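You operate a simulated robot arm through the tools that you are given. There is no shell and no other tool. Be economical: measure what you need, move in short steps, check, and stop when the job is done.

You run a simulated robot arm. Do the job below in one go: nothing can be reset, and whatever is moved stays where it is left.

## Task
Whisk 100 ml of water into the flour.
Fine: 92 to 108 ml from the water jug into the white bowl, from its 400 line to its 300 line; orange whisk till no patch shows; jug and whisk back where they were.

It is judged by the outcome, as a careful person would: the job done as asked, and still so three seconds after it is handed in. It fails if anything else is knocked over, pushed out of place, dropped, spilled or broken.

## Robot
A 6-joint arm with a two-finger parallel gripper, fixed in place. Base frame: the origin is at the foot of the arm, x ahead of it, y to its left, z up; the work surface is at about z = 762. Readings come in mm, degrees, newtons and seconds.
With the tool pointing down near the work surface it reaches from about 460 to 860 mm from the base axis. Its first joint turns from -115.0 to 115.0 degrees. Payload 4.2 kg.
The tool frame sits at the grasp point between the pads (the TCP): z along the fingers, y along the line on which they close. The tips reach 23 mm beyond it. The gripper opens to 94 mm. The fingers are 38 mm wide and 10 mm thick; the gripper's body (54 by 96 mm) begins 39 mm behind the TCP.
Orientation is told as [roll, pitch, yaw] about the base's x, y, z axes, in that order, counted from this pose: with the fingers straight down and closing along the base's y, the tool's x points along the base's -x, its y along +y and its z along -z.

## Interface
- The arm moves only by the tool jog_arm. Its argument "targets" is a list of rows, each an object (a shift or turn left out is 0, a gripper value left out holds the last) with "dr": the turn, a rotation vector about the base's x, y, z in degrees, a list of three; "translation": the shift along the base's x, y, z in m, a list of three; "fingers": the opening, from 0 (shut) to 1 (fully open). In form: [{"dr": [wx, wy, wz], "translation": [tx, ty, tz], "fingers": fingers}, ...]. A call has 1 to 20 rows; each row is the pose to reach, as a shift and turn from the pose commanded when the call began. A row lasts 0.2 s, in which the tool goes at most 50 mm and 8.6 degrees; a call with a longer step from one row to the next is refused whole, and so is a gripper value outside its range. Where a pose cannot be reached the arm comes as near as it can. A force on the tool above 40 N (or 10 N above the force at the start of the call, whichever is more), or a blocked arm, ends the call early, and 0.2 s more pass. The fingers move at their own pace (about 108 mm/s each) and stop on an object; they squeeze with about 35 N. The grip force told is the motor's: it shows also when the fingers shut on nothing. Time passes only in rows, and 0.2 s behind the last, so rows that repeat a pose let the fingers close. It gives the time, the measured TCP pose, the force on the tool (base axes), the opening and the grip force at its end, in the units of the frame above (readings bear some noise).
- Cameras (640 x 400 px; columns grow to the right, rows downward): "scene" is fixed at [51.2, -649.2, 1512.9]; the picture's right is [0.71, -0.71, 0.00], its down [-0.36, -0.35, -0.86] and it looks along [0.61, 0.61, -0.50] (base axes); focal length 312 px, centre (320, 200). "wrist" rides on the gripper at [-39, 0, -44] in the tool frame; the picture's right is [0.00, -1.00, 0.00], its down [0.97, 0.00, -0.24] and it looks along [0.24, 0.00, 0.97] (tool axes); focal length 218 px, centre (320, 200). There is no depth. A picture from a camera that has moved, and an enlarged one, comes with that camera's place and axes in the base frame and with its lens.
- get_image(camera): a new picture of that camera. No time passes.
- lift_body(by): slides the trunk up (or, below 0, down) by that many mm; the arm rides with it, the base frame stays. It gives what a move gives, with no picture.
- zoom(camera, box): a new picture of the part [left, top, right, bottom] of that camera's present view, enlarged. No time passes.
- hand_in(): hands the job in; it is judged then, once.

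Go step by step. Nothing tells you positions but the pictures and the camera data: compare them with the known pose of the tool, close in by small moves and look again before you grip or let go. The budget is 120 turns and 76 pictures, counting those below and the enlarged ones. Unless the task says otherwise, let go and move clear before handing in, and close with one line.

The tools are called after "Request:" as a command line: name --argument value ..., lists and objects as JSON in quotes. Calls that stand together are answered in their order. jog_arm: Moves the arm, as the interface text tells. Its arguments: {"type":"object","properties":{"targets":{"type":"array","items":{"type":"object","properties":{"dr":{"type":"array","items":{"type":"number"}},"translation":{"type":"array","items":{"type":"number"}},"fingers":{"type":"number"}}}}},"required":["targets"]} The other tools are called the same way: lift_body (by) slides the trunk up or down; get_image (camera) takes a picture; zoom (camera, box) takes an enlarged picture of a part of a camera's view; hand_in () hands the job in.

At the start:

```text
clock: 0.0
tool_pos: [576.0, 179.5, 1180.5]
tcp_rot: [0.1, -0.1, 0.1]
ft_force: [0.3, 0.9, 0.0]
opening: 93.9
finger_force: 0.1
trunk travel left (down, up): [-700.0, 290.0]
```

scene: 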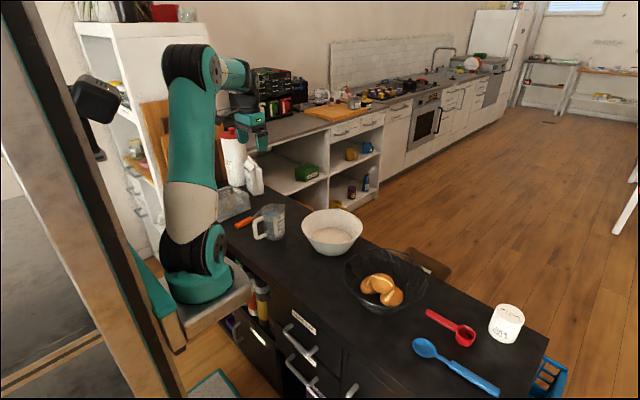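
wrist: 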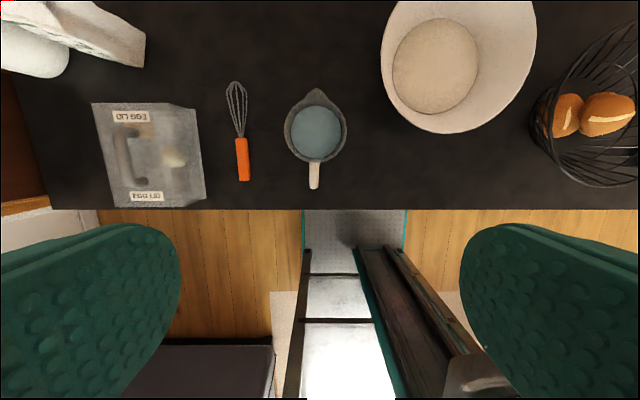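

I see the jug (handle towards the arm, spout away), the whisk to its left and the bowl to its right. I will enlarge the pictures to measure them.

Request:
zoom --camera "scene" --box '[220, 180, 380, 280]'

Request:
zoom --camera "wrist" --box '[200, 60, 392, 220]'

```text
4.00 times, centred on (300, 230) of scene
camera zoom: at [51.2, -649.2, 1512.9], right [0.71, -0.71, 0.0], down [-0.36, -0.35, -0.86], along [0.61, 0.61, -0.5], focal length 1248 px, centre (400, 80)
```

zoom: 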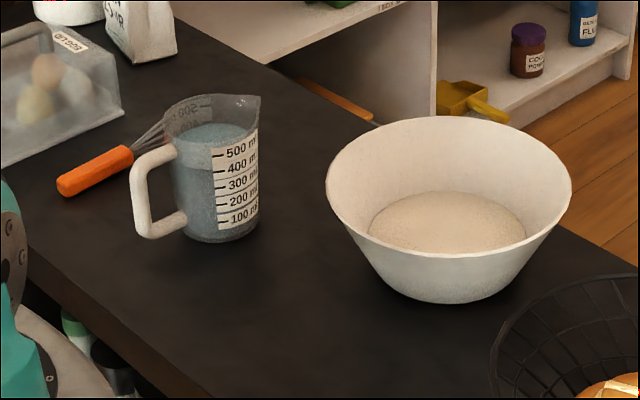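

```text
2.50 times, centred on (296, 140) of wrist
camera zoom: at [614.3, 179.4, 1223.1], right [0.0, -1.0, 0.0], down [-0.97, 0.0, 0.24], along [-0.24, 0.0, -0.97], focal length 546 px, centre (380, 350)
```

zoom: 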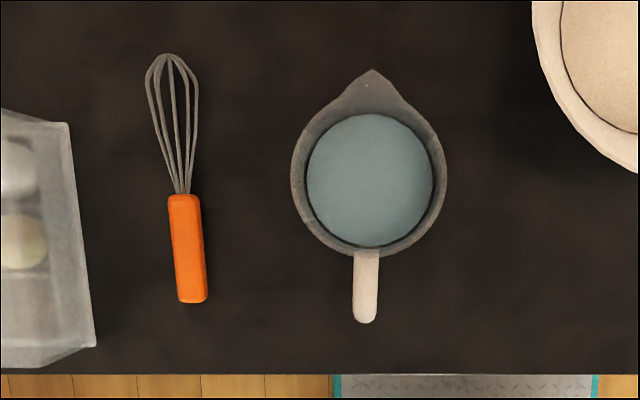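

The jug's axis is near (635,187), its handle bar near x 552 and z 800–865. The bowl is centred near (742,-22) with its rim at z 860. I will tilt the tool to 30° below horizontal, behind the handle and still high.

Request:
jog_arm --targets '[{"dr": [0, -7.5, 0], "translation": [-0.014, 0.001, -0.019]}, {"dr": [0, -15, 0], "translation": [-0.028, 0.002, -0.038]}, {"dr": [0, -22.5, 0], "translation": [-0.042, 0.003, -0.057]}, {"dr": [0, -30, 0], "translation": [-0.057, 0.004, -0.075]}, {"dr": [0, -37.5, 0], "translation": [-0.071, 0.005, -0.094]}, {"dr": [0, -45, 0], "translation": [-0.085, 0.006, -0.113]}, {"dr": [0, -52.5, 0], "translation": [-0.1, 0.007, -0.132]}, {"dr": [0, -60, 0], "translation": [-0.115, 0.0075, -0.15]}, {"dr": [0, -60, 0], "translation": [-0.115, 0.0075, -0.15]}]'

Request:
get_image --camera "wrist"

Request:
get_image --camera "scene"

```text
clock: 1.9
tool_pos: [515.9, 138.7, 1034.2]
tcp_rot: [2.3, -59.8, -13.6]
ft_force: [0.5, 0.5, -0.3]
opening: 94.0
finger_force: 0.1
trunk travel left (down, up): [-700.0, 290.0]
stopped in row 9: the arm was blocked; the commanded pose is now the measured one
```

```text
71 pictures are left
camera wrist: at [496.4, 140.4, 1090.2], right [-0.2, -0.98, -0.02], down [-0.68, 0.15, -0.72], along [0.71, -0.13, -0.69], focal length 218 px, centre (320, 200)
```

wrist: 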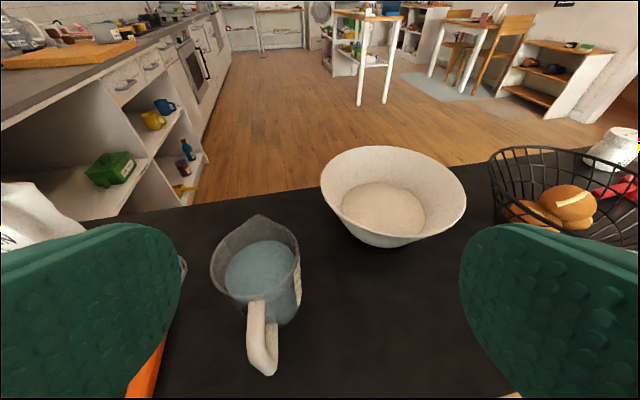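

```text
70 pictures are left
```

scene: 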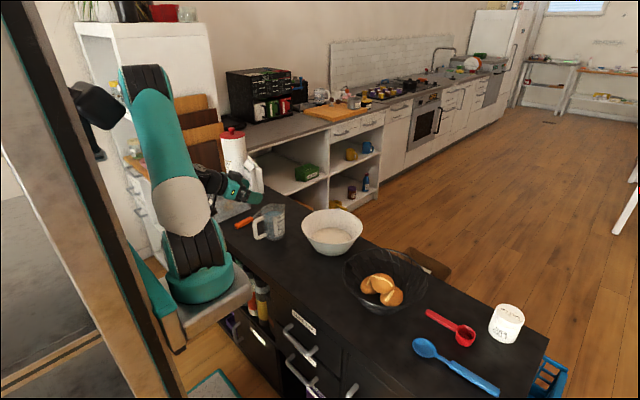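

The arm folded too tightly there. I will raise the trunk for room, then straighten the tool and come down over the handle from above, since the fingers straddle it.

Request:
lift_body --by 200

Request:
jog_arm --targets '[{"dr": [-0.6, -0.1, 5.8], "translation": [0.02, 0.024, -0.03]}, {"dr": [-1.2, -0.2, 11.6], "translation": [0.04, 0.048, -0.06]}, {"dr": [-1.2, -0.2, 11.6], "translation": [0.04, 0.048, -0.1]}, {"dr": [-1.2, -0.2, 11.6], "translation": [0.04, 0.048, -0.14]}]'

```text
clock: 4.1
tool_pos: [514.7, 136.5, 1235.7]
tcp_rot: [2.5, -60.0, -13.8]
ft_force: [0.2, -0.2, 0.2]
opening: 94.0
finger_force: 0.0
trunk travel left (down, up): [-900.0, 90.0]
```

```text
clock: 5.1
tool_pos: [553.9, 188.2, 1088.7]
tcp_rot: [-1.2, -60.3, 1.4]
ft_force: [-0.1, -0.2, 0.5]
opening: 94.0
finger_force: 0.0
trunk travel left (down, up): [-900.0, 90.0]
```

The tool is now straight above the handle. I will lower it and look.

Request:
jog_arm --targets '[{"translation": [0, 0, -0.04]}, {"translation": [0, 0, -0.08]}, {"translation": [0, 0, -0.12]}, {"translation": [0, 0, -0.155]}, {"translation": [0, 0, -0.155]}]'

Request:
get_image --camera "wrist"

Request:
zoom --camera "scene" --box '[220, 160, 316, 260]'

```text
clock: 6.3
tool_pos: [553.4, 185.6, 936.6]
tcp_rot: [-1.4, -60.2, 1.4]
ft_force: [0.3, 0.2, 0.2]
opening: 94.0
finger_force: 0.1
trunk travel left (down, up): [-900.0, 90.0]
```

```text
69 pictures are left
camera wrist: at [534.7, 186.4, 992.2], right [0.01, -1.0, 0.01], down [-0.69, -0.01, -0.72], along [0.72, 0.0, -0.69], focal length 218 px, centre (320, 200)
```

wrist: 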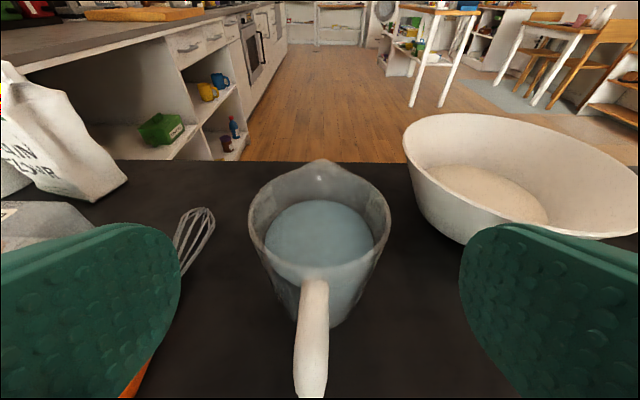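

```text
4.00 times, centred on (268, 210) of scene
camera zoom: at [51.2, -649.2, 1512.9], right [0.71, -0.71, 0.0], down [-0.36, -0.35, -0.86], along [0.61, 0.61, -0.5], focal length 1248 px, centre (528, 160)
```

zoom: 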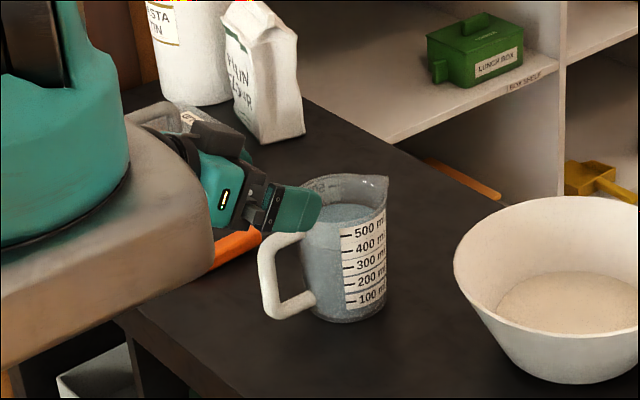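

The handle bar is at about x 548–556, y 190. I will lower the fingers around it to z 840, turning 2.5° in yaw.

Request:
jog_arm --targets '[{"dr": [0.5, 0, -1.3], "translation": [0, 0.004, -0.03]}, {"dr": [1, 0, -2.6], "translation": [0, 0.004, -0.06]}, {"dr": [1, 0, -2.6], "translation": [0, 0.004, -0.08]}, {"dr": [1, 0, -2.6], "translation": [0, 0.004, -0.096]}, {"dr": [1, 0, -2.6], "translation": [0, 0.004, -0.096]}]'

Request:
get_image --camera "wrist"

Request:
zoom --camera "scene" --box '[236, 190, 300, 240]'

```text
clock: 7.5
tool_pos: [555.1, 187.6, 840.1]
tcp_rot: [0.8, -60.2, -3.0]
ft_force: [0.2, 0.3, -0.9]
opening: 94.1
finger_force: 0.1
trunk travel left (down, up): [-900.0, 90.0]
```

```text
67 pictures are left
camera wrist: at [535.6, 188.9, 894.8], right [-0.04, -1.0, -0.01], down [-0.69, 0.03, -0.72], along [0.72, -0.02, -0.69], focal length 218 px, centre (320, 200)
```

wrist: 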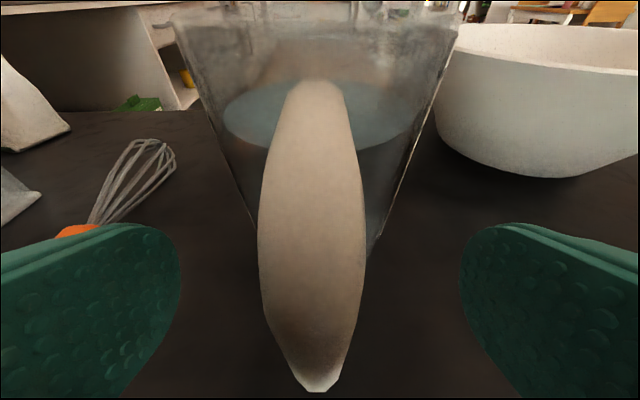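

```text
8.00 times, centred on (268, 215) of scene
camera zoom: at [51.2, -649.2, 1512.9], right [0.71, -0.71, 0.0], down [-0.36, -0.35, -0.86], along [0.61, 0.61, -0.5], focal length 2496 px, centre (736, 80)
```

zoom: 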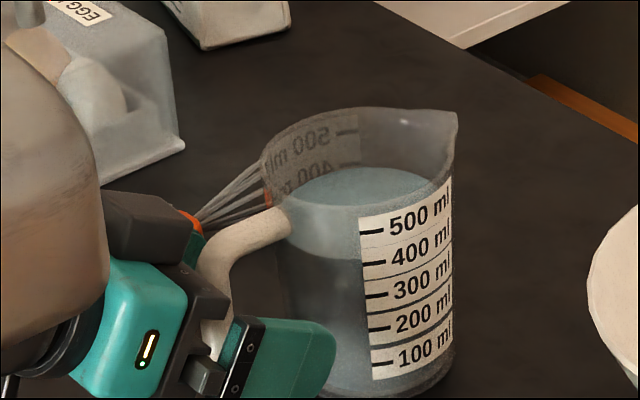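

The handle is centred between the fingers and the water stands at the 400 mark. I will close on it.

Request:
jog_arm --targets '[{"fingers": 0.4}, {"fingers": 0.25}, {"fingers": 0.1}, {"fingers": 0}, {"fingers": 0}, {"fingers": 0}]'

Request:
zoom --camera "scene" --box '[236, 190, 300, 240]'

```text
clock: 8.9
tool_pos: [554.5, 188.4, 839.8]
tcp_rot: [0.7, -60.3, -2.9]
ft_force: [-0.5, -1.3, 1.6]
opening: 16.0
finger_force: 35.5
trunk travel left (down, up): [-900.0, 90.0]
```

```text
8.00 times, centred on (268, 215) of scene
camera zoom: at [51.2, -649.2, 1512.9], right [0.71, -0.71, 0.0], down [-0.36, -0.35, -0.86], along [0.61, 0.61, -0.5], focal length 2496 px, centre (736, 80)
```

zoom: 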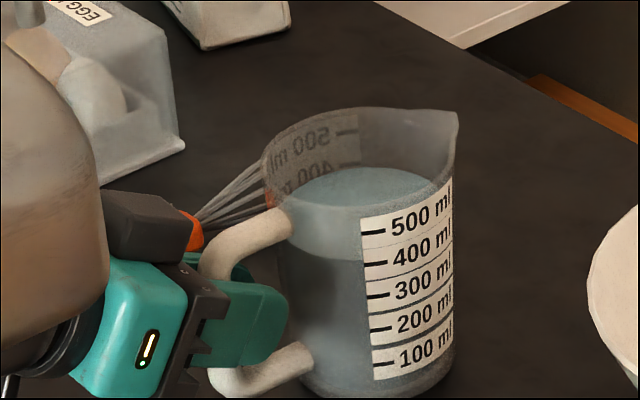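

Gripped firmly. I will lift gently by 40 mm and check for sag.

Request:
jog_arm --targets '[{"translation": [0, 0, 0.004]}, {"translation": [0, 0, 0.01]}, {"translation": [0, 0, 0.02]}, {"translation": [0, 0, 0.03]}, {"translation": [0, 0, 0.04]}, {"translation": [0, 0, 0.04]}]'

Request:
zoom --camera "scene" --box '[236, 180, 300, 230]'

```text
clock: 10.3
tool_pos: [554.6, 190.6, 879.6]
tcp_rot: [0.9, -60.2, -3.0]
ft_force: [0.5, -0.2, -5.9]
opening: 15.6
finger_force: 34.9
trunk travel left (down, up): [-900.0, 90.0]
```

```text
8.00 times, centred on (268, 205) of scene
camera zoom: at [51.2, -649.2, 1512.9], right [0.71, -0.71, 0.0], down [-0.36, -0.35, -0.86], along [0.61, 0.61, -0.5], focal length 2496 px, centre (736, 160)
```

zoom: 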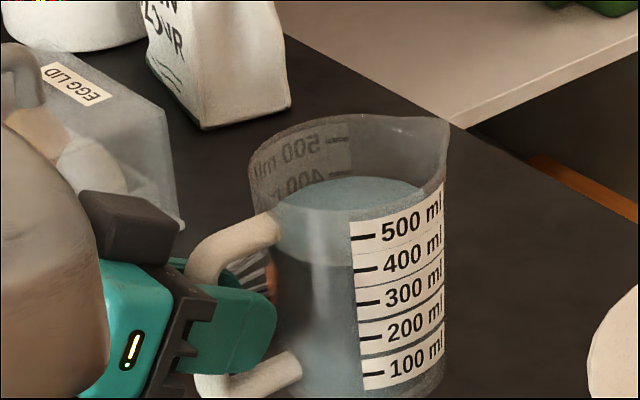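

The jug hangs nearly upright in the grip. I will raise it to z 1005 and carry it slowly in front of the bowl.

Request:
jog_arm --targets '[{"translation": [0, 0, 0.01]}, {"translation": [0, 0, 0.03]}, {"translation": [0, 0, 0.055]}, {"translation": [0, 0, 0.08]}, {"translation": [0, 0, 0.105]}, {"translation": [0, 0, 0.12]}, {"translation": [0, -0.003, 0.125]}, {"translation": [0.001, -0.012, 0.125]}, {"translation": [0.002, -0.03, 0.125]}, {"translation": [0.003, -0.052, 0.125]}, {"translation": [0.005, -0.075, 0.125]}, {"translation": [0.006, -0.1, 0.125]}, {"translation": [0.007, -0.125, 0.125]}, {"translation": [0.008, -0.15, 0.125]}, {"translation": [0.009, -0.172, 0.125]}, {"translation": [0.01, -0.19, 0.125]}, {"translation": [0.01, -0.2, 0.125]}, {"translation": [0.01, -0.205, 0.125]}, {"translation": [0.01, -0.205, 0.125]}]'

Request:
zoom --camera "scene" --box '[250, 130, 378, 250]'

Request:
get_image --camera "wrist"

```text
clock: 14.3
tool_pos: [582.7, 28.7, 1004.3]
tcp_rot: [0.5, -60.0, -2.9]
ft_force: [-0.5, 0.2, -5.7]
opening: 15.8
finger_force: 34.5
out of reach, approached as far as the arm can: row 15, 16, 17, 18, 19
trunk travel left (down, up): [-900.0, 90.0]
```

```text
3.33 times, centred on (314, 190) of scene
camera zoom: at [51.2, -649.2, 1512.9], right [0.71, -0.71, 0.0], down [-0.36, -0.35, -0.86], along [0.61, 0.61, -0.5], focal length 1040 px, centre (340, 233)
```

zoom: 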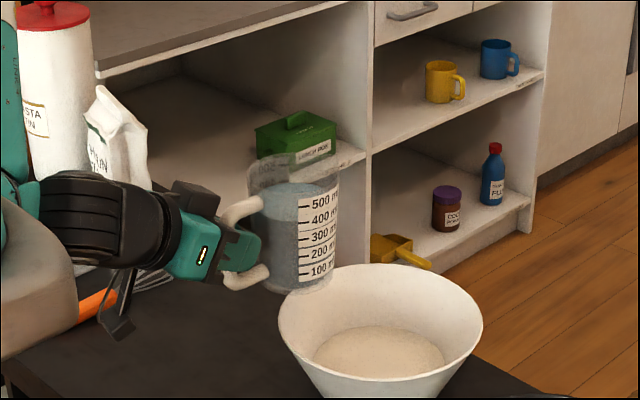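

```text
62 pictures are left
camera wrist: at [563.7, 29.4, 1060.1], right [-0.04, -1.0, 0.0], down [-0.69, 0.03, -0.72], along [0.72, -0.03, -0.69], focal length 218 px, centre (320, 200)
```

wrist: 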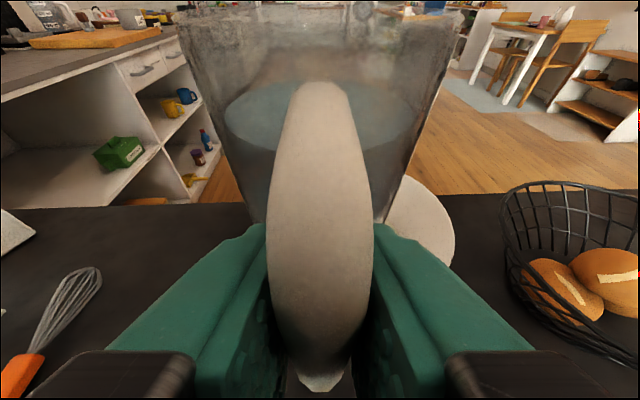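

The tool cannot come that close to the base at this pitch. I will tilt 20° (still below the pouring angle), which should give more reach.

Request:
jog_arm --targets '[{"dr": [0, 2, 0]}, {"dr": [0, 5, 0]}, {"dr": [0, 9, 0]}, {"dr": [0, 13, 0]}, {"dr": [0, 17, 0]}, {"dr": [0, 20, 0]}, {"dr": [0, 20, 0]}, {"dr": [0, 20, 0]}]'

```text
clock: 16.1
tool_pos: [580.7, 31.3, 1007.1]
tcp_rot: [-0.6, -40.3, -1.9]
ft_force: [0.2, 0.4, -5.4]
opening: 15.6
finger_force: 35.5
trunk travel left (down, up): [-900.0, 90.0]
```

Now I will shift across to y = -15.

Request:
jog_arm --targets '[{"translation": [0, -0.004, 0]}, {"translation": [0, -0.012, 0.0]}, {"translation": [0, -0.023, 0]}, {"translation": [0, -0.034, 0]}, {"translation": [0, -0.042, 0]}, {"translation": [0, -0.046, 0]}, {"translation": [0, -0.046, 0]}]'

Request:
zoom --camera "scene" --box '[260, 140, 388, 260]'

Request:
get_image --camera "wrist"

```text
clock: 17.7
tool_pos: [580.6, -15.4, 1007.3]
tcp_rot: [-0.6, -40.3, -1.9]
ft_force: [-0.8, 0.6, -5.1]
opening: 15.6
finger_force: 34.7
trunk travel left (down, up): [-900.0, 90.0]
```

```text
3.33 times, centred on (324, 200) of scene
camera zoom: at [51.2, -649.2, 1512.9], right [0.71, -0.71, 0.0], down [-0.36, -0.35, -0.86], along [0.61, 0.61, -0.5], focal length 1040 px, centre (307, 200)
```

zoom: 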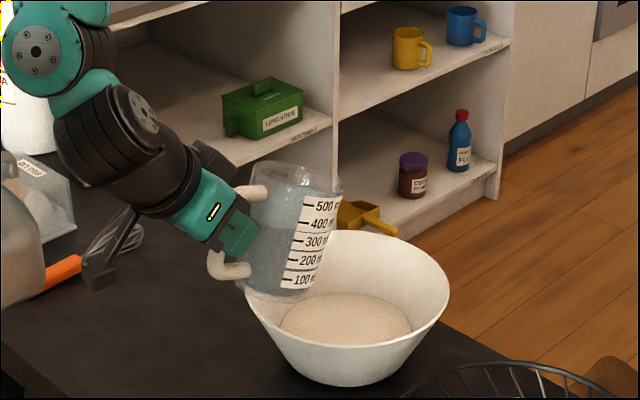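

```text
60 pictures are left
camera wrist: at [581.8, -14.8, 1065.3], right [-0.04, -1.0, 0.01], down [-0.9, 0.03, -0.44], along [0.44, -0.02, -0.9], focal length 218 px, centre (320, 200)
```

wrist: 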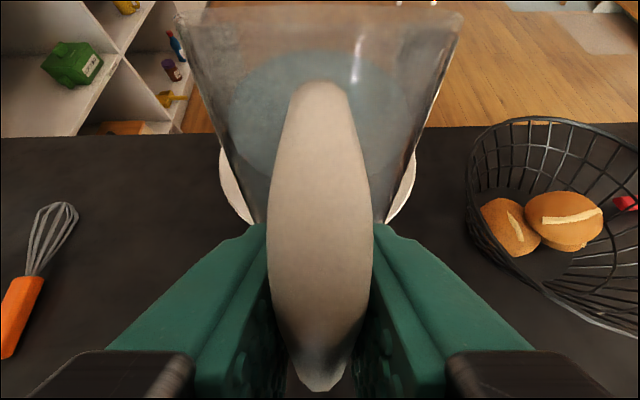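

Aligned with the bowl. I will tilt to about 38° and look at where the water stands at the spout.

Request:
jog_arm --targets '[{"dr": [0, 3, 0]}, {"dr": [0, 6, 0]}, {"dr": [0, 10, 0]}, {"dr": [0, 14, 0]}, {"dr": [0, 17, 0]}, {"dr": [0, 18, 0]}, {"dr": [0, 18, 0]}]'

Request:
zoom --camera "scene" --box '[290, 170, 370, 240]'

```text
clock: 19.3
tool_pos: [580.7, -15.4, 1007.1]
tcp_rot: [-1.1, -22.3, -1.6]
ft_force: [-0.7, 0.0, -5.3]
opening: 15.6
finger_force: 35.2
trunk travel left (down, up): [-900.0, 90.0]
```

```text
5.71 times, centred on (330, 205) of scene
camera zoom: at [51.2, -649.2, 1512.9], right [0.71, -0.71, 0.0], down [-0.36, -0.35, -0.86], along [0.61, 0.61, -0.5], focal length 1783 px, centre (263, 171)
```

zoom: 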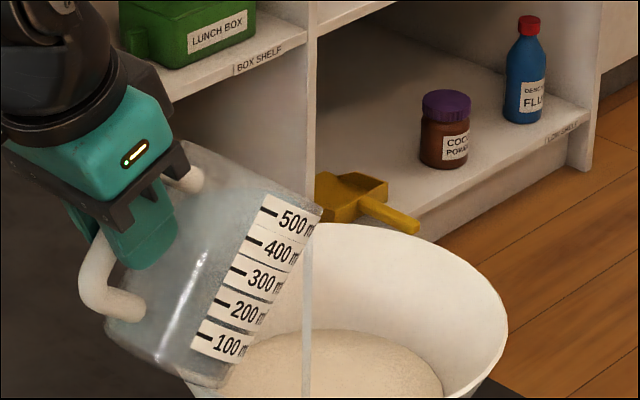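

It is already pouring into the bowl at 38°. I will tilt back now and read the level.

Request:
jog_arm --targets '[{"dr": [0, -8, 0]}, {"dr": [0, -16, 0]}, {"dr": [0, -24, 0]}, {"dr": [0, -30, 0]}, {"dr": [0, -30, 0]}]'

Request:
zoom --camera "scene" --box '[290, 170, 370, 240]'

```text
clock: 20.5
tool_pos: [580.6, -17.4, 1008.0]
tcp_rot: [0.1, -52.2, -2.5]
ft_force: [-0.5, 0.2, -4.3]
opening: 15.8
finger_force: 34.6
trunk travel left (down, up): [-900.0, 90.0]
```

```text
5.71 times, centred on (330, 205) of scene
camera zoom: at [51.2, -649.2, 1512.9], right [0.71, -0.71, 0.0], down [-0.36, -0.35, -0.86], along [0.61, 0.61, -0.5], focal length 1783 px, centre (263, 171)
```

zoom: 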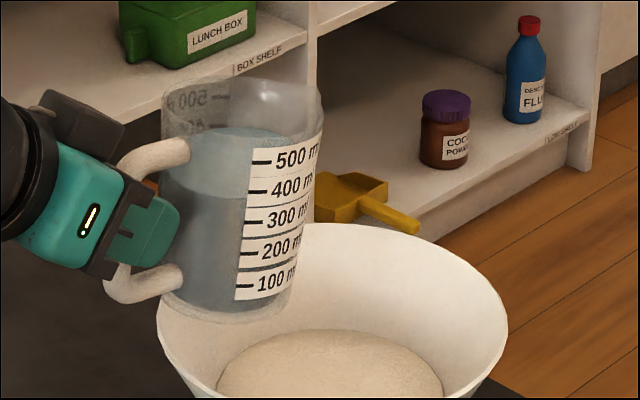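

The flow stopped cleanly. I will bring the jug fully upright for a proper reading.

Request:
jog_arm --targets '[{"dr": [0, -4, 0], "translation": [0.006, 0, 0]}, {"dr": [0, -8, 0], "translation": [0.012, 0, 0]}, {"dr": [0, -8, 0], "translation": [0.012, 0, 0]}, {"dr": [0, -8, 0], "translation": [0.012, 0, 0]}]'

Request:
zoom --camera "scene" --box '[308, 178, 340, 218]'

```text
clock: 21.5
tool_pos: [614.0, 4.6, 1008.0]
tcp_rot: [0.6, -60.0, -3.0]
ft_force: [0.2, -0.2, -4.7]
opening: 15.8
finger_force: 35.1
out of reach, approached as far as the arm can: row 1, 2, 3, 4
trunk travel left (down, up): [-900.0, 90.0]
```

```text
10.00 times, centred on (324, 198) of scene
camera zoom: at [51.2, -649.2, 1512.9], right [0.71, -0.71, 0.0], down [-0.36, -0.35, -0.86], along [0.61, 0.61, -0.5], focal length 3120 px, centre (280, 220)
```

zoom: 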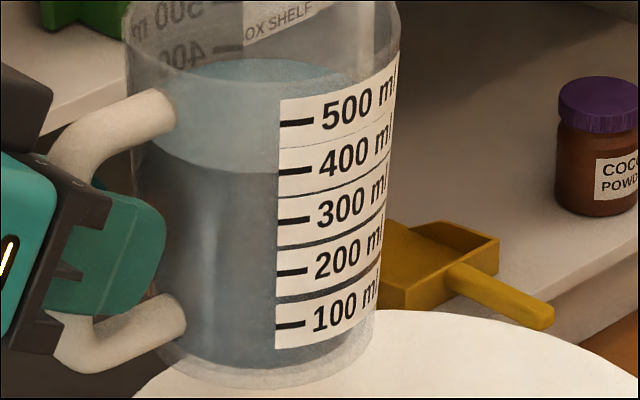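

About 20–25 ml has gone out. I will pour again, tilting a little further to 42° with a short hold, then back.

Request:
jog_arm --targets '[{"dr": [0, 4, 0], "translation": [-0.008, -0.005, 0]}, {"dr": [0, 8, 0], "translation": [-0.017, -0.01, 0]}, {"dr": [0, 12, 0], "translation": [-0.027, -0.016, 0]}, {"dr": [0, 18, 0], "translation": [-0.033, -0.021, 0]}, {"dr": [0, 24, 0], "translation": [-0.033, -0.021, 0]}, {"dr": [0, 30, 0], "translation": [-0.033, -0.021, 0]}, {"dr": [0, 36, 0], "translation": [-0.033, -0.021, 0]}, {"dr": [0, 40, 0], "translation": [-0.033, -0.021, 0]}, {"dr": [0, 42, 0], "translation": [-0.033, -0.021, 0]}, {"dr": [0, 42, 0], "translation": [-0.033, -0.021, 0]}, {"dr": [0, 34, 0], "translation": [-0.033, -0.021, 0]}, {"dr": [0, 26, 0], "translation": [-0.033, -0.021, 0]}, {"dr": [0, 18, 0], "translation": [-0.033, -0.021, 0]}, {"dr": [0, 10, 0], "translation": [-0.02, -0.015, 0]}, {"dr": [0, 4, 0], "translation": [-0.008, -0.005, 0]}, {"dr": [0, 0, 0], "translation": [0, 0, 0]}, {"dr": [0, 0, 0], "translation": [0, 0, 0]}, {"dr": [0, 0, 0], "translation": [0, 0, 0]}]'

Request:
zoom --camera "scene" --box '[308, 178, 340, 218]'

```text
clock: 25.3
tool_pos: [614.4, 6.3, 1008.8]
tcp_rot: [0.7, -60.1, -2.9]
ft_force: [0.2, -0.2, -4.7]
opening: 16.2
finger_force: 35.3
trunk travel left (down, up): [-900.0, 90.0]
```

```text
10.00 times, centred on (324, 198) of scene
camera zoom: at [51.2, -649.2, 1512.9], right [0.71, -0.71, 0.0], down [-0.36, -0.35, -0.86], along [0.61, 0.61, -0.5], focal length 3120 px, centre (280, 220)
```

zoom: 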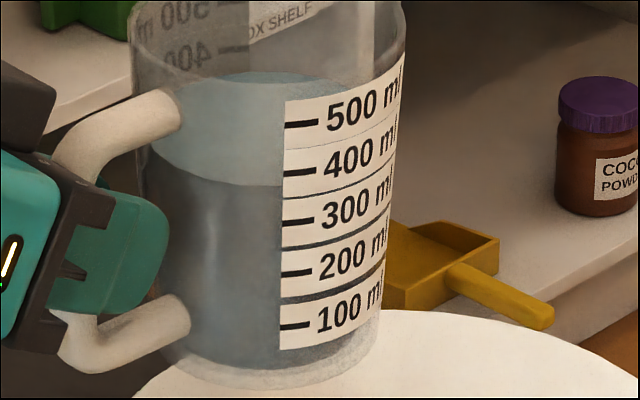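

Roughly 45 ml is out in total. I will pour again to 46° with a slightly longer hold.

Request:
jog_arm --targets '[{"dr": [0, 4, 0], "translation": [-0.008, -0.005, 0]}, {"dr": [0, 8, 0], "translation": [-0.017, -0.01, 0]}, {"dr": [0, 12, 0], "translation": [-0.027, -0.016, 0]}, {"dr": [0, 18, 0], "translation": [-0.033, -0.021, 0]}, {"dr": [0, 24, 0], "translation": [-0.033, -0.021, 0]}, {"dr": [0, 30, 0], "translation": [-0.033, -0.021, 0]}, {"dr": [0, 37, 0], "translation": [-0.033, -0.021, 0]}, {"dr": [0, 43, 0], "translation": [-0.033, -0.021, 0]}, {"dr": [0, 46, 0], "translation": [-0.033, -0.021, 0]}, {"dr": [0, 46, 0], "translation": [-0.033, -0.021, 0]}, {"dr": [0, 40, 0], "translation": [-0.033, -0.021, 0]}, {"dr": [0, 32, 0], "translation": [-0.033, -0.021, 0]}, {"dr": [0, 24, 0], "translation": [-0.033, -0.021, 0]}, {"dr": [0, 16, 0], "translation": [-0.03, -0.02, 0]}, {"dr": [0, 9, 0], "translation": [-0.02, -0.013, 0]}, {"dr": [0, 3, 0], "translation": [-0.006, -0.004, 0]}, {"dr": [0, 0, 0], "translation": [0, 0, 0]}, {"dr": [0, 0, 0], "translation": [0, 0, 0]}, {"dr": [0, 0, 0], "translation": [0, 0, 0]}]'

Request:
zoom --camera "scene" --box '[308, 178, 340, 218]'

```text
clock: 29.3
tool_pos: [614.9, 5.4, 1009.2]
tcp_rot: [0.6, -60.1, -3.0]
ft_force: [0.0, 0.6, -4.4]
opening: 15.7
finger_force: 34.8
trunk travel left (down, up): [-900.0, 90.0]
```

```text
10.00 times, centred on (324, 198) of scene
camera zoom: at [51.2, -649.2, 1512.9], right [0.71, -0.71, 0.0], down [-0.36, -0.35, -0.86], along [0.61, 0.61, -0.5], focal length 3120 px, centre (280, 220)
```

zoom: 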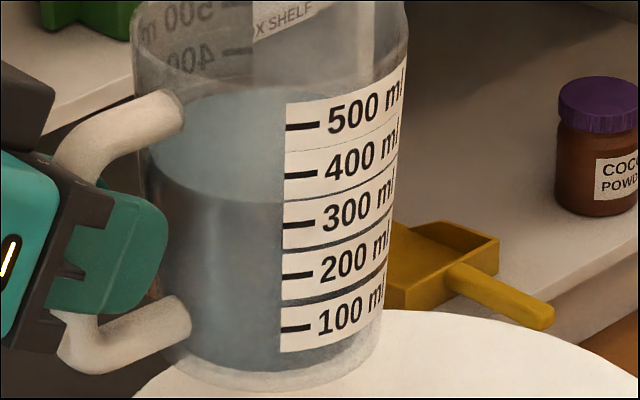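

About 70–75 ml out. I will enlarge further to get a precise reading before the last pours.

Request:
zoom --camera "scene" --box '[320, 188, 344, 206]'

```text
16.00 times, centred on (332, 197) of scene
camera zoom: at [51.2, -649.2, 1512.9], right [0.71, -0.71, 0.0], down [-0.36, -0.35, -0.86], along [0.61, 0.61, -0.5], focal length 4993 px, centre (128, 248)
```

zoom: 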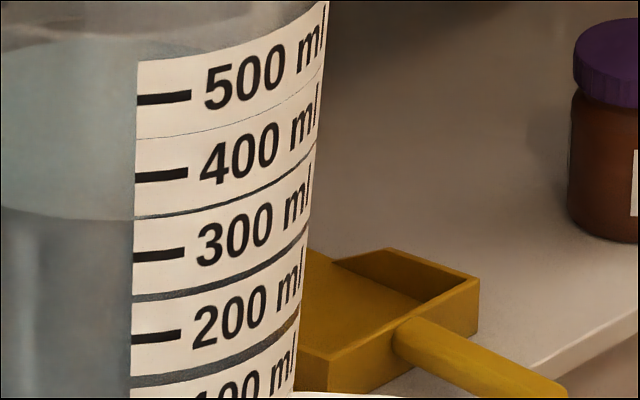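

By comparison with the starting look, about 67 ml is out and some 30 ml is still to go. I will pour to 49°.

Request:
jog_arm --targets '[{"dr": [0, 4, 0], "translation": [-0.008, -0.005, 0]}, {"dr": [0, 8, 0], "translation": [-0.017, -0.01, 0]}, {"dr": [0, 12, 0], "translation": [-0.027, -0.016, 0]}, {"dr": [0, 18, 0], "translation": [-0.033, -0.021, 0]}, {"dr": [0, 24, 0], "translation": [-0.033, -0.021, 0]}, {"dr": [0, 31, 0], "translation": [-0.033, -0.021, 0]}, {"dr": [0, 39, 0], "translation": [-0.033, -0.021, 0]}, {"dr": [0, 46, 0], "translation": [-0.033, -0.021, 0]}, {"dr": [0, 49, 0], "translation": [-0.033, -0.021, 0]}, {"dr": [0, 49, 0], "translation": [-0.033, -0.021, 0]}, {"dr": [0, 42, 0], "translation": [-0.033, -0.021, 0]}, {"dr": [0, 34, 0], "translation": [-0.033, -0.021, 0]}, {"dr": [0, 26, 0], "translation": [-0.033, -0.021, 0]}, {"dr": [0, 18, 0], "translation": [-0.033, -0.021, 0]}, {"dr": [0, 10, 0], "translation": [-0.02, -0.013, 0]}, {"dr": [0, 3, 0], "translation": [-0.006, -0.004, 0]}, {"dr": [0, 0, 0], "translation": [0, 0, 0]}, {"dr": [0, 0, 0], "translation": [0, 0, 0]}, {"dr": [0, 0, 0], "translation": [0, 0, 0]}]'

Request:
zoom --camera "scene" --box '[320, 188, 344, 206]'

```text
clock: 33.3
tool_pos: [615.1, 6.4, 1009.3]
tcp_rot: [0.7, -60.1, -2.9]
ft_force: [-0.3, -0.1, -4.9]
opening: 15.7
finger_force: 35.4
trunk travel left (down, up): [-900.0, 90.0]
```

```text
16.00 times, centred on (332, 197) of scene
camera zoom: at [51.2, -649.2, 1512.9], right [0.71, -0.71, 0.0], down [-0.36, -0.35, -0.86], along [0.61, 0.61, -0.5], focal length 4993 px, centre (128, 248)
```

zoom: 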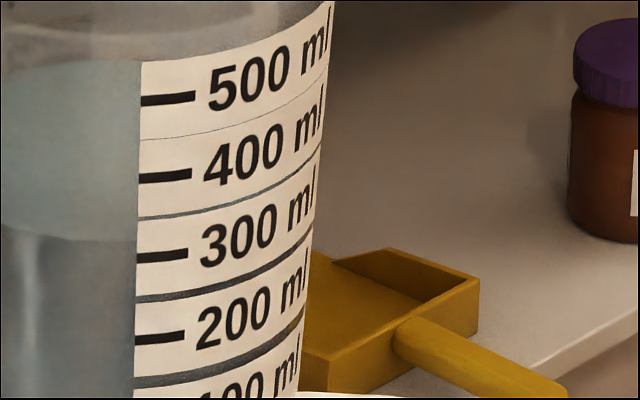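

About 93 ml is out by this reading. One more identical pour at the same angle should give only several ml.

Request:
jog_arm --targets '[{"dr": [0, 4, 0], "translation": [-0.008, -0.005, 0]}, {"dr": [0, 8, 0], "translation": [-0.017, -0.01, 0]}, {"dr": [0, 12, 0], "translation": [-0.027, -0.016, 0]}, {"dr": [0, 18, 0], "translation": [-0.033, -0.021, 0]}, {"dr": [0, 24, 0], "translation": [-0.033, -0.021, 0]}, {"dr": [0, 31, 0], "translation": [-0.033, -0.021, 0]}, {"dr": [0, 39, 0], "translation": [-0.033, -0.021, 0]}, {"dr": [0, 46, 0], "translation": [-0.033, -0.021, 0]}, {"dr": [0, 48.5, 0], "translation": [-0.033, -0.021, 0]}, {"dr": [0, 48.5, 0], "translation": [-0.033, -0.021, 0]}, {"dr": [0, 42, 0], "translation": [-0.033, -0.021, 0]}, {"dr": [0, 34, 0], "translation": [-0.033, -0.021, 0]}, {"dr": [0, 26, 0], "translation": [-0.033, -0.021, 0]}, {"dr": [0, 18, 0], "translation": [-0.033, -0.021, 0]}, {"dr": [0, 10, 0], "translation": [-0.02, -0.013, 0]}, {"dr": [0, 3, 0], "translation": [-0.006, -0.004, 0]}, {"dr": [0, 0, 0], "translation": [0, 0, 0]}, {"dr": [0, 0, 0], "translation": [0, 0, 0]}, {"dr": [0, 0, 0], "translation": [0, 0, 0]}]'

Request:
zoom --camera "scene" --box '[320, 188, 344, 206]'

```text
clock: 37.3
tool_pos: [613.6, 4.5, 1009.7]
tcp_rot: [0.6, -60.0, -2.9]
ft_force: [0.5, 0.5, -4.9]
opening: 15.5
finger_force: 35.2
trunk travel left (down, up): [-900.0, 90.0]
```

```text
16.00 times, centred on (332, 197) of scene
camera zoom: at [51.2, -649.2, 1512.9], right [0.71, -0.71, 0.0], down [-0.36, -0.35, -0.86], along [0.61, 0.61, -0.5], focal length 4993 px, centre (128, 248)
```

zoom: 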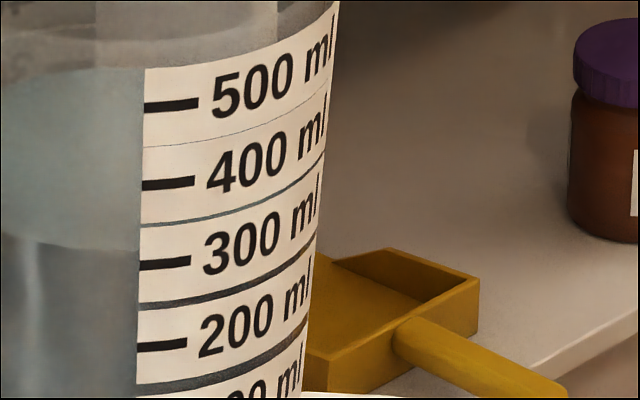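

The level is very near 300. I will carry the jug back above its place and set it down to compare with the first close view.

Request:
jog_arm --targets '[{"translation": [0, 0.004, 0]}, {"translation": [0, 0.014, 0]}, {"translation": [-0.001, 0.03, 0]}, {"translation": [-0.004, 0.05, 0]}, {"translation": [-0.01, 0.072, 0]}, {"translation": [-0.017, 0.095, 0]}, {"translation": [-0.025, 0.118, 0]}, {"translation": [-0.035, 0.14, 0]}, {"translation": [-0.045, 0.16, 0]}, {"translation": [-0.053, 0.175, 0]}, {"translation": [-0.058, 0.183, 0]}, {"translation": [-0.059, 0.184, 0]}, {"translation": [-0.059, 0.184, -0.02]}, {"translation": [-0.059, 0.184, -0.045]}, {"translation": [-0.059, 0.184, -0.075]}, {"translation": [-0.059, 0.184, -0.105]}, {"translation": [-0.059, 0.184, -0.125]}, {"translation": [-0.059, 0.184, -0.135]}, {"translation": [-0.059, 0.184, -0.135]}]'

Request:
zoom --camera "scene" --box '[236, 180, 300, 230]'

Request:
get_image --camera "wrist"

```text
clock: 41.3
tool_pos: [556.6, 188.7, 873.2]
tcp_rot: [0.8, -60.2, -3.1]
ft_force: [-0.1, 0.0, -4.9]
opening: 15.8
finger_force: 35.1
trunk travel left (down, up): [-900.0, 90.0]
```

```text
8.00 times, centred on (268, 205) of scene
camera zoom: at [51.2, -649.2, 1512.9], right [0.71, -0.71, 0.0], down [-0.36, -0.35, -0.86], along [0.61, 0.61, -0.5], focal length 2496 px, centre (736, 160)
```

zoom: 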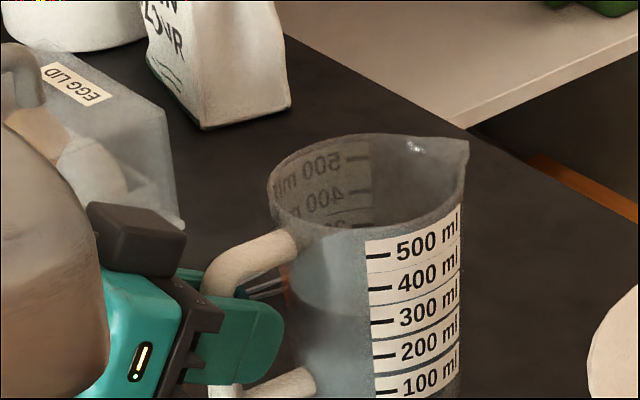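

```text
50 pictures are left
camera wrist: at [537.3, 189.3, 929.1], right [-0.04, -1.0, -0.01], down [-0.69, 0.03, -0.72], along [0.72, -0.02, -0.69], focal length 218 px, centre (320, 200)
```

wrist: 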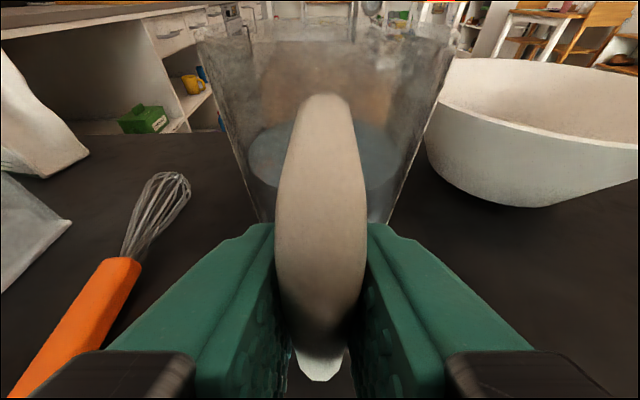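

The jug has slid about 10 mm outward in the grip while tilted, so I must place it with x shifted back by about 9 mm. First a closer look at the level.

Request:
zoom --camera "scene" --box '[264, 200, 296, 225]'

```text
16.00 times, centred on (280, 212) of scene
camera zoom: at [51.2, -649.2, 1512.9], right [0.71, -0.71, 0.0], down [-0.36, -0.35, -0.86], along [0.61, 0.61, -0.5], focal length 4993 px, centre (960, 0)
```

zoom: 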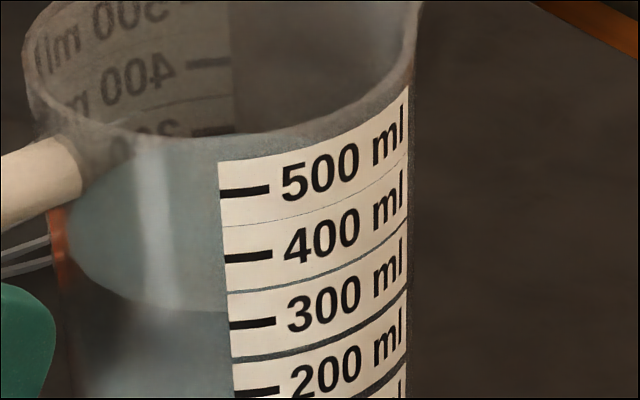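

The level reads about 5 ml above the 300 mark, allowing for the same offset the first picture showed. I will set the jug down at its place for an upright reading.

Request:
jog_arm --targets '[{"translation": [-0.004, 0, -0.006]}, {"translation": [-0.008, 0, -0.014]}, {"translation": [-0.009, 0, -0.019]}, {"translation": [-0.009, 0, -0.022]}, {"translation": [-0.009, 0, -0.024]}, {"translation": [-0.009, 0, -0.024]}]'

Request:
zoom --camera "scene" --box '[236, 190, 300, 240]'

```text
clock: 42.7
tool_pos: [547.0, 188.6, 851.1]
tcp_rot: [0.8, -60.2, -3.0]
ft_force: [-0.6, -0.1, -3.6]
opening: 15.7
finger_force: 35.1
trunk travel left (down, up): [-900.0, 90.0]
```

```text
8.00 times, centred on (268, 215) of scene
camera zoom: at [51.2, -649.2, 1512.9], right [0.71, -0.71, 0.0], down [-0.36, -0.35, -0.86], along [0.61, 0.61, -0.5], focal length 2496 px, centre (736, 80)
```

zoom: 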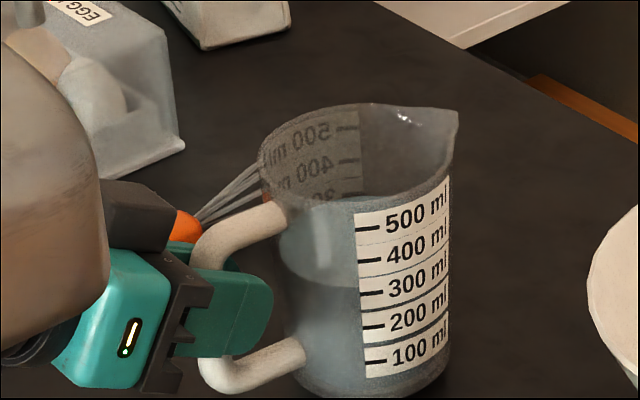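

Almost down, and the reading looks right. I will lower the last few mm until it sits and measure closely.

Request:
jog_arm --targets '[{"translation": [0, 0, -0.002]}, {"translation": [0, 0, -0.004]}, {"translation": [0, 0, -0.005]}, {"translation": [0, 0, -0.005]}]'

Request:
zoom --camera "scene" --box '[260, 200, 300, 240]'

```text
clock: 43.7
tool_pos: [547.8, 188.3, 845.2]
tcp_rot: [0.7, -60.3, -3.0]
ft_force: [-0.7, 0.2, -1.4]
opening: 15.8
finger_force: 34.9
trunk travel left (down, up): [-900.0, 90.0]
```

```text
10.00 times, centred on (280, 220) of scene
camera zoom: at [51.2, -649.2, 1512.9], right [0.71, -0.71, 0.0], down [-0.36, -0.35, -0.86], along [0.61, 0.61, -0.5], focal length 3120 px, centre (720, 0)
```

zoom: 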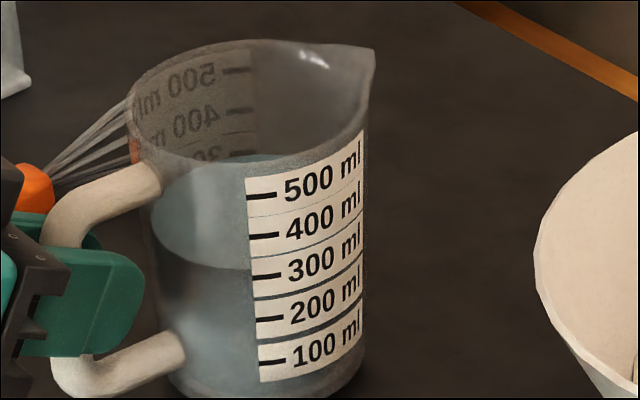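

I will take one closer look at the front and rear water edges against both scales.

Request:
zoom --camera "scene" --box '[272, 210, 292, 230]'

```text
16.00 times, centred on (282, 220) of scene
camera zoom: at [51.2, -649.2, 1512.9], right [0.71, -0.71, 0.0], down [-0.36, -0.35, -0.86], along [0.61, 0.61, -0.5], focal length 4993 px, centre (928, -120)
```

zoom: 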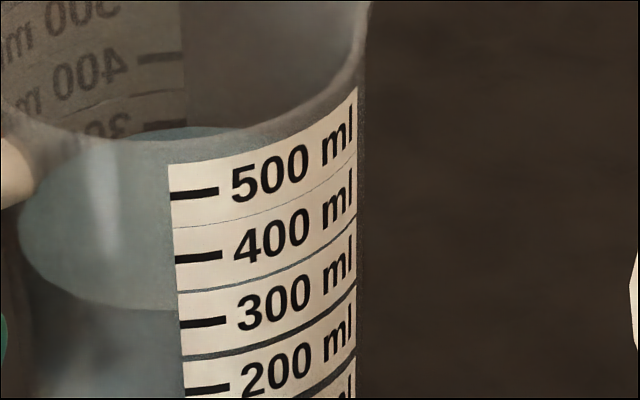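

By both scales it is about 91 ml so far, so a little more is needed. I will first regrip the handle at the right depth while the jug stands in place.

Request:
jog_arm --targets '[{"fingers": 0.25}, {"fingers": 0.45}, {"fingers": 0.45}, {"fingers": 0.45, "translation": [0.004, 0, -0.003]}, {"fingers": 0.45, "translation": [0.007, 0, -0.006]}, {"fingers": 0.45, "translation": [0.007, 0, -0.006]}]'

Request:
get_image --camera "wrist"

Request:
zoom --camera "scene" --box '[236, 190, 300, 240]'

```text
clock: 45.1
tool_pos: [553.5, 188.4, 838.4]
tcp_rot: [0.7, -60.2, -3.1]
ft_force: [0.3, -0.5, 0.3]
opening: 42.2
finger_force: 0.1
trunk travel left (down, up): [-900.0, 90.0]
```

```text
45 pictures are left
camera wrist: at [534.3, 188.8, 894.6], right [-0.04, -1.0, -0.01], down [-0.69, 0.03, -0.72], along [0.72, -0.02, -0.69], focal length 218 px, centre (320, 200)
```

wrist: 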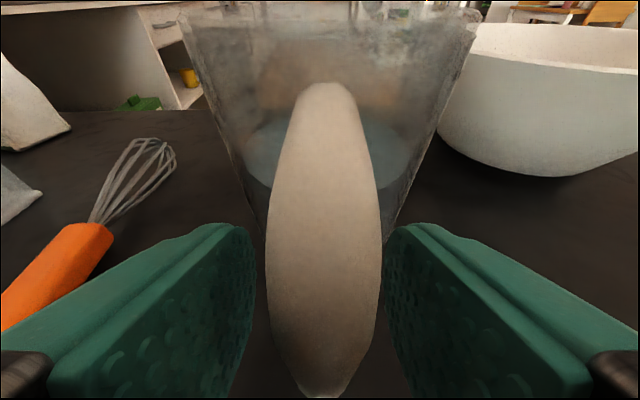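

```text
8.00 times, centred on (268, 215) of scene
camera zoom: at [51.2, -649.2, 1512.9], right [0.71, -0.71, 0.0], down [-0.36, -0.35, -0.86], along [0.61, 0.61, -0.5], focal length 2496 px, centre (736, 80)
```

zoom: 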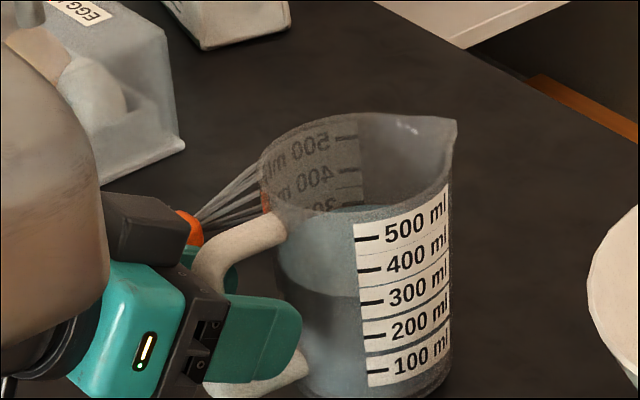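

Released and settled flat now; the reading may have changed, so I will measure it again.

Request:
zoom --camera "scene" --box '[270, 212, 290, 232]'

```text
16.00 times, centred on (280, 222) of scene
camera zoom: at [51.2, -649.2, 1512.9], right [0.71, -0.71, 0.0], down [-0.36, -0.35, -0.86], along [0.61, 0.61, -0.5], focal length 4993 px, centre (960, -152)
```

zoom: 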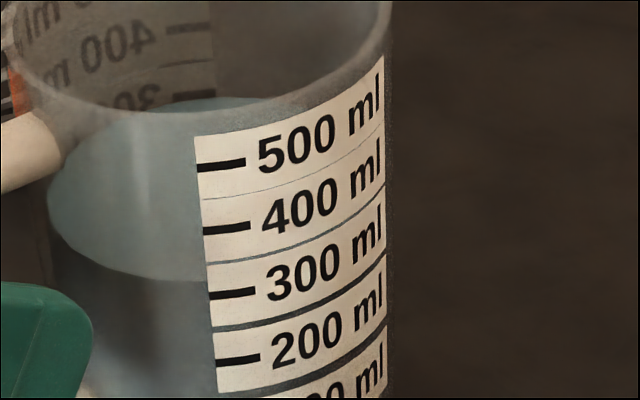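

It is still about 9 ml above the mark, so roughly 92–94 ml has gone. I will regrip and carry it back for one very small extra pour.

Request:
jog_arm --targets '[{"translation": [0, -0.003, 0]}, {"translation": [0, -0.003, 0], "fingers": 0.3}, {"translation": [0, -0.003, 0], "fingers": 0.2}, {"translation": [0, -0.003, 0], "fingers": 0}, {"translation": [0, -0.003, 0], "fingers": 0}, {"translation": [0, -0.003, 0], "fingers": 0}, {"translation": [0, -0.003, 0.004]}, {"translation": [0, -0.003, 0.015]}, {"translation": [0, -0.003, 0.035]}, {"translation": [0, -0.003, 0.065]}, {"translation": [0, -0.003, 0.1]}, {"translation": [0, -0.003, 0.13]}, {"translation": [0.0, -0.003, 0.155]}, {"translation": [0.0, -0.003, 0.168]}, {"translation": [0.0, -0.003, 0.17]}, {"translation": [0.0, -0.003, 0.17]}]'

Request:
jog_arm --targets '[{"translation": [0.002, -0.004, 0]}, {"translation": [0.005, -0.014, 0]}, {"translation": [0.01, -0.03, 0]}, {"translation": [0.017, -0.05, 0]}, {"translation": [0.026, -0.072, 0]}, {"translation": [0.036, -0.095, 0]}, {"translation": [0.045, -0.118, 0]}, {"translation": [0.052, -0.14, 0]}, {"translation": [0.057, -0.16, 0]}, {"translation": [0.06, -0.175, 0]}, {"translation": [0.061, -0.182, 0]}, {"translation": [0.061, -0.182, 0]}]'

Request:
zoom --camera "scene" --box '[308, 178, 340, 218]'

```text
clock: 48.5
tool_pos: [554.8, 183.6, 1010.0]
tcp_rot: [0.7, -60.2, -2.9]
ft_force: [0.1, -0.1, -4.4]
opening: 15.9
finger_force: 35.0
trunk travel left (down, up): [-900.0, 90.0]
```

```text
clock: 51.1
tool_pos: [617.0, 4.7, 1008.6]
tcp_rot: [0.7, -60.2, -2.9]
ft_force: [0.3, 0.4, -5.3]
opening: 15.6
finger_force: 35.0
trunk travel left (down, up): [-900.0, 90.0]
```

```text
10.00 times, centred on (324, 198) of scene
camera zoom: at [51.2, -649.2, 1512.9], right [0.71, -0.71, 0.0], down [-0.36, -0.35, -0.86], along [0.61, 0.61, -0.5], focal length 3120 px, centre (280, 220)
```

zoom: 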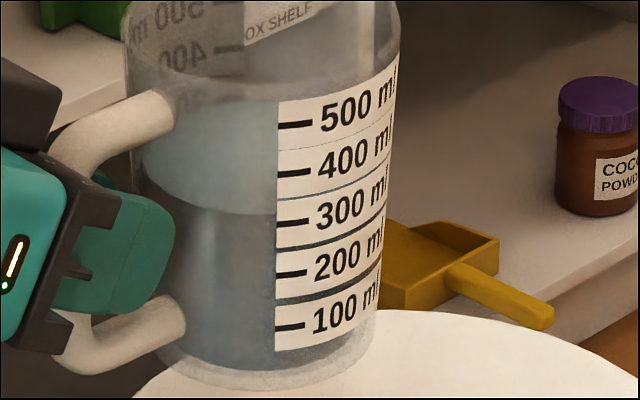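

Same reading. Now a very small pour at 49.5°.

Request:
jog_arm --targets '[{"dr": [0, 4, 0], "translation": [-0.008, -0.005, 0]}, {"dr": [0, 8, 0], "translation": [-0.017, -0.01, 0]}, {"dr": [0, 12, 0], "translation": [-0.027, -0.016, 0]}, {"dr": [0, 18, 0], "translation": [-0.035, -0.021, 0]}, {"dr": [0, 24, 0], "translation": [-0.035, -0.021, 0]}, {"dr": [0, 31, 0], "translation": [-0.035, -0.021, 0]}, {"dr": [0, 39, 0], "translation": [-0.035, -0.021, 0]}, {"dr": [0, 46, 0], "translation": [-0.035, -0.021, 0]}, {"dr": [0, 49.5, 0], "translation": [-0.035, -0.021, 0]}, {"dr": [0, 49.5, 0], "translation": [-0.035, -0.021, 0]}, {"dr": [0, 42, 0], "translation": [-0.035, -0.021, 0]}, {"dr": [0, 34, 0], "translation": [-0.035, -0.021, 0]}, {"dr": [0, 26, 0], "translation": [-0.035, -0.021, 0]}, {"dr": [0, 18, 0], "translation": [-0.035, -0.021, 0]}, {"dr": [0, 10, 0], "translation": [-0.02, -0.013, 0]}, {"dr": [0, 3, 0], "translation": [-0.006, -0.004, 0]}, {"dr": [0, 0, 0], "translation": [0, 0, 0]}, {"dr": [0, 0, 0], "translation": [0, 0, 0]}, {"dr": [0, 0, 0], "translation": [0, 0, 0]}]'

Request:
zoom --camera "scene" --box '[308, 178, 340, 218]'

Request:
zoom --camera "scene" --box '[320, 188, 344, 206]'

```text
clock: 55.1
tool_pos: [616.8, 3.4, 1009.3]
tcp_rot: [0.7, -60.1, -3.0]
ft_force: [-0.4, -0.9, -4.6]
opening: 15.9
finger_force: 35.0
trunk travel left (down, up): [-900.0, 90.0]
```

```text
10.00 times, centred on (324, 198) of scene
camera zoom: at [51.2, -649.2, 1512.9], right [0.71, -0.71, 0.0], down [-0.36, -0.35, -0.86], along [0.61, 0.61, -0.5], focal length 3120 px, centre (280, 220)
```

zoom: 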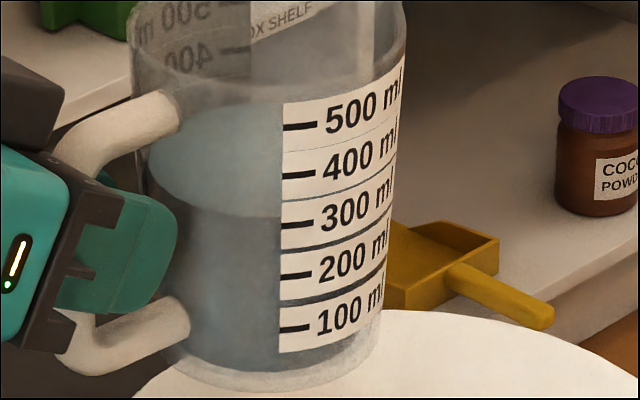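

```text
16.00 times, centred on (332, 197) of scene
camera zoom: at [51.2, -649.2, 1512.9], right [0.71, -0.71, 0.0], down [-0.36, -0.35, -0.86], along [0.61, 0.61, -0.5], focal length 4993 px, centre (128, 248)
```

zoom: 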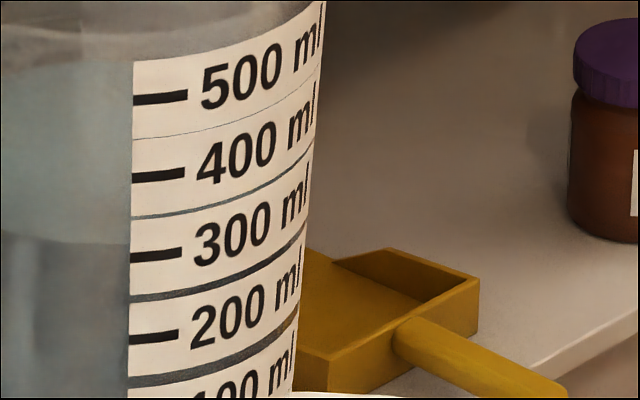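

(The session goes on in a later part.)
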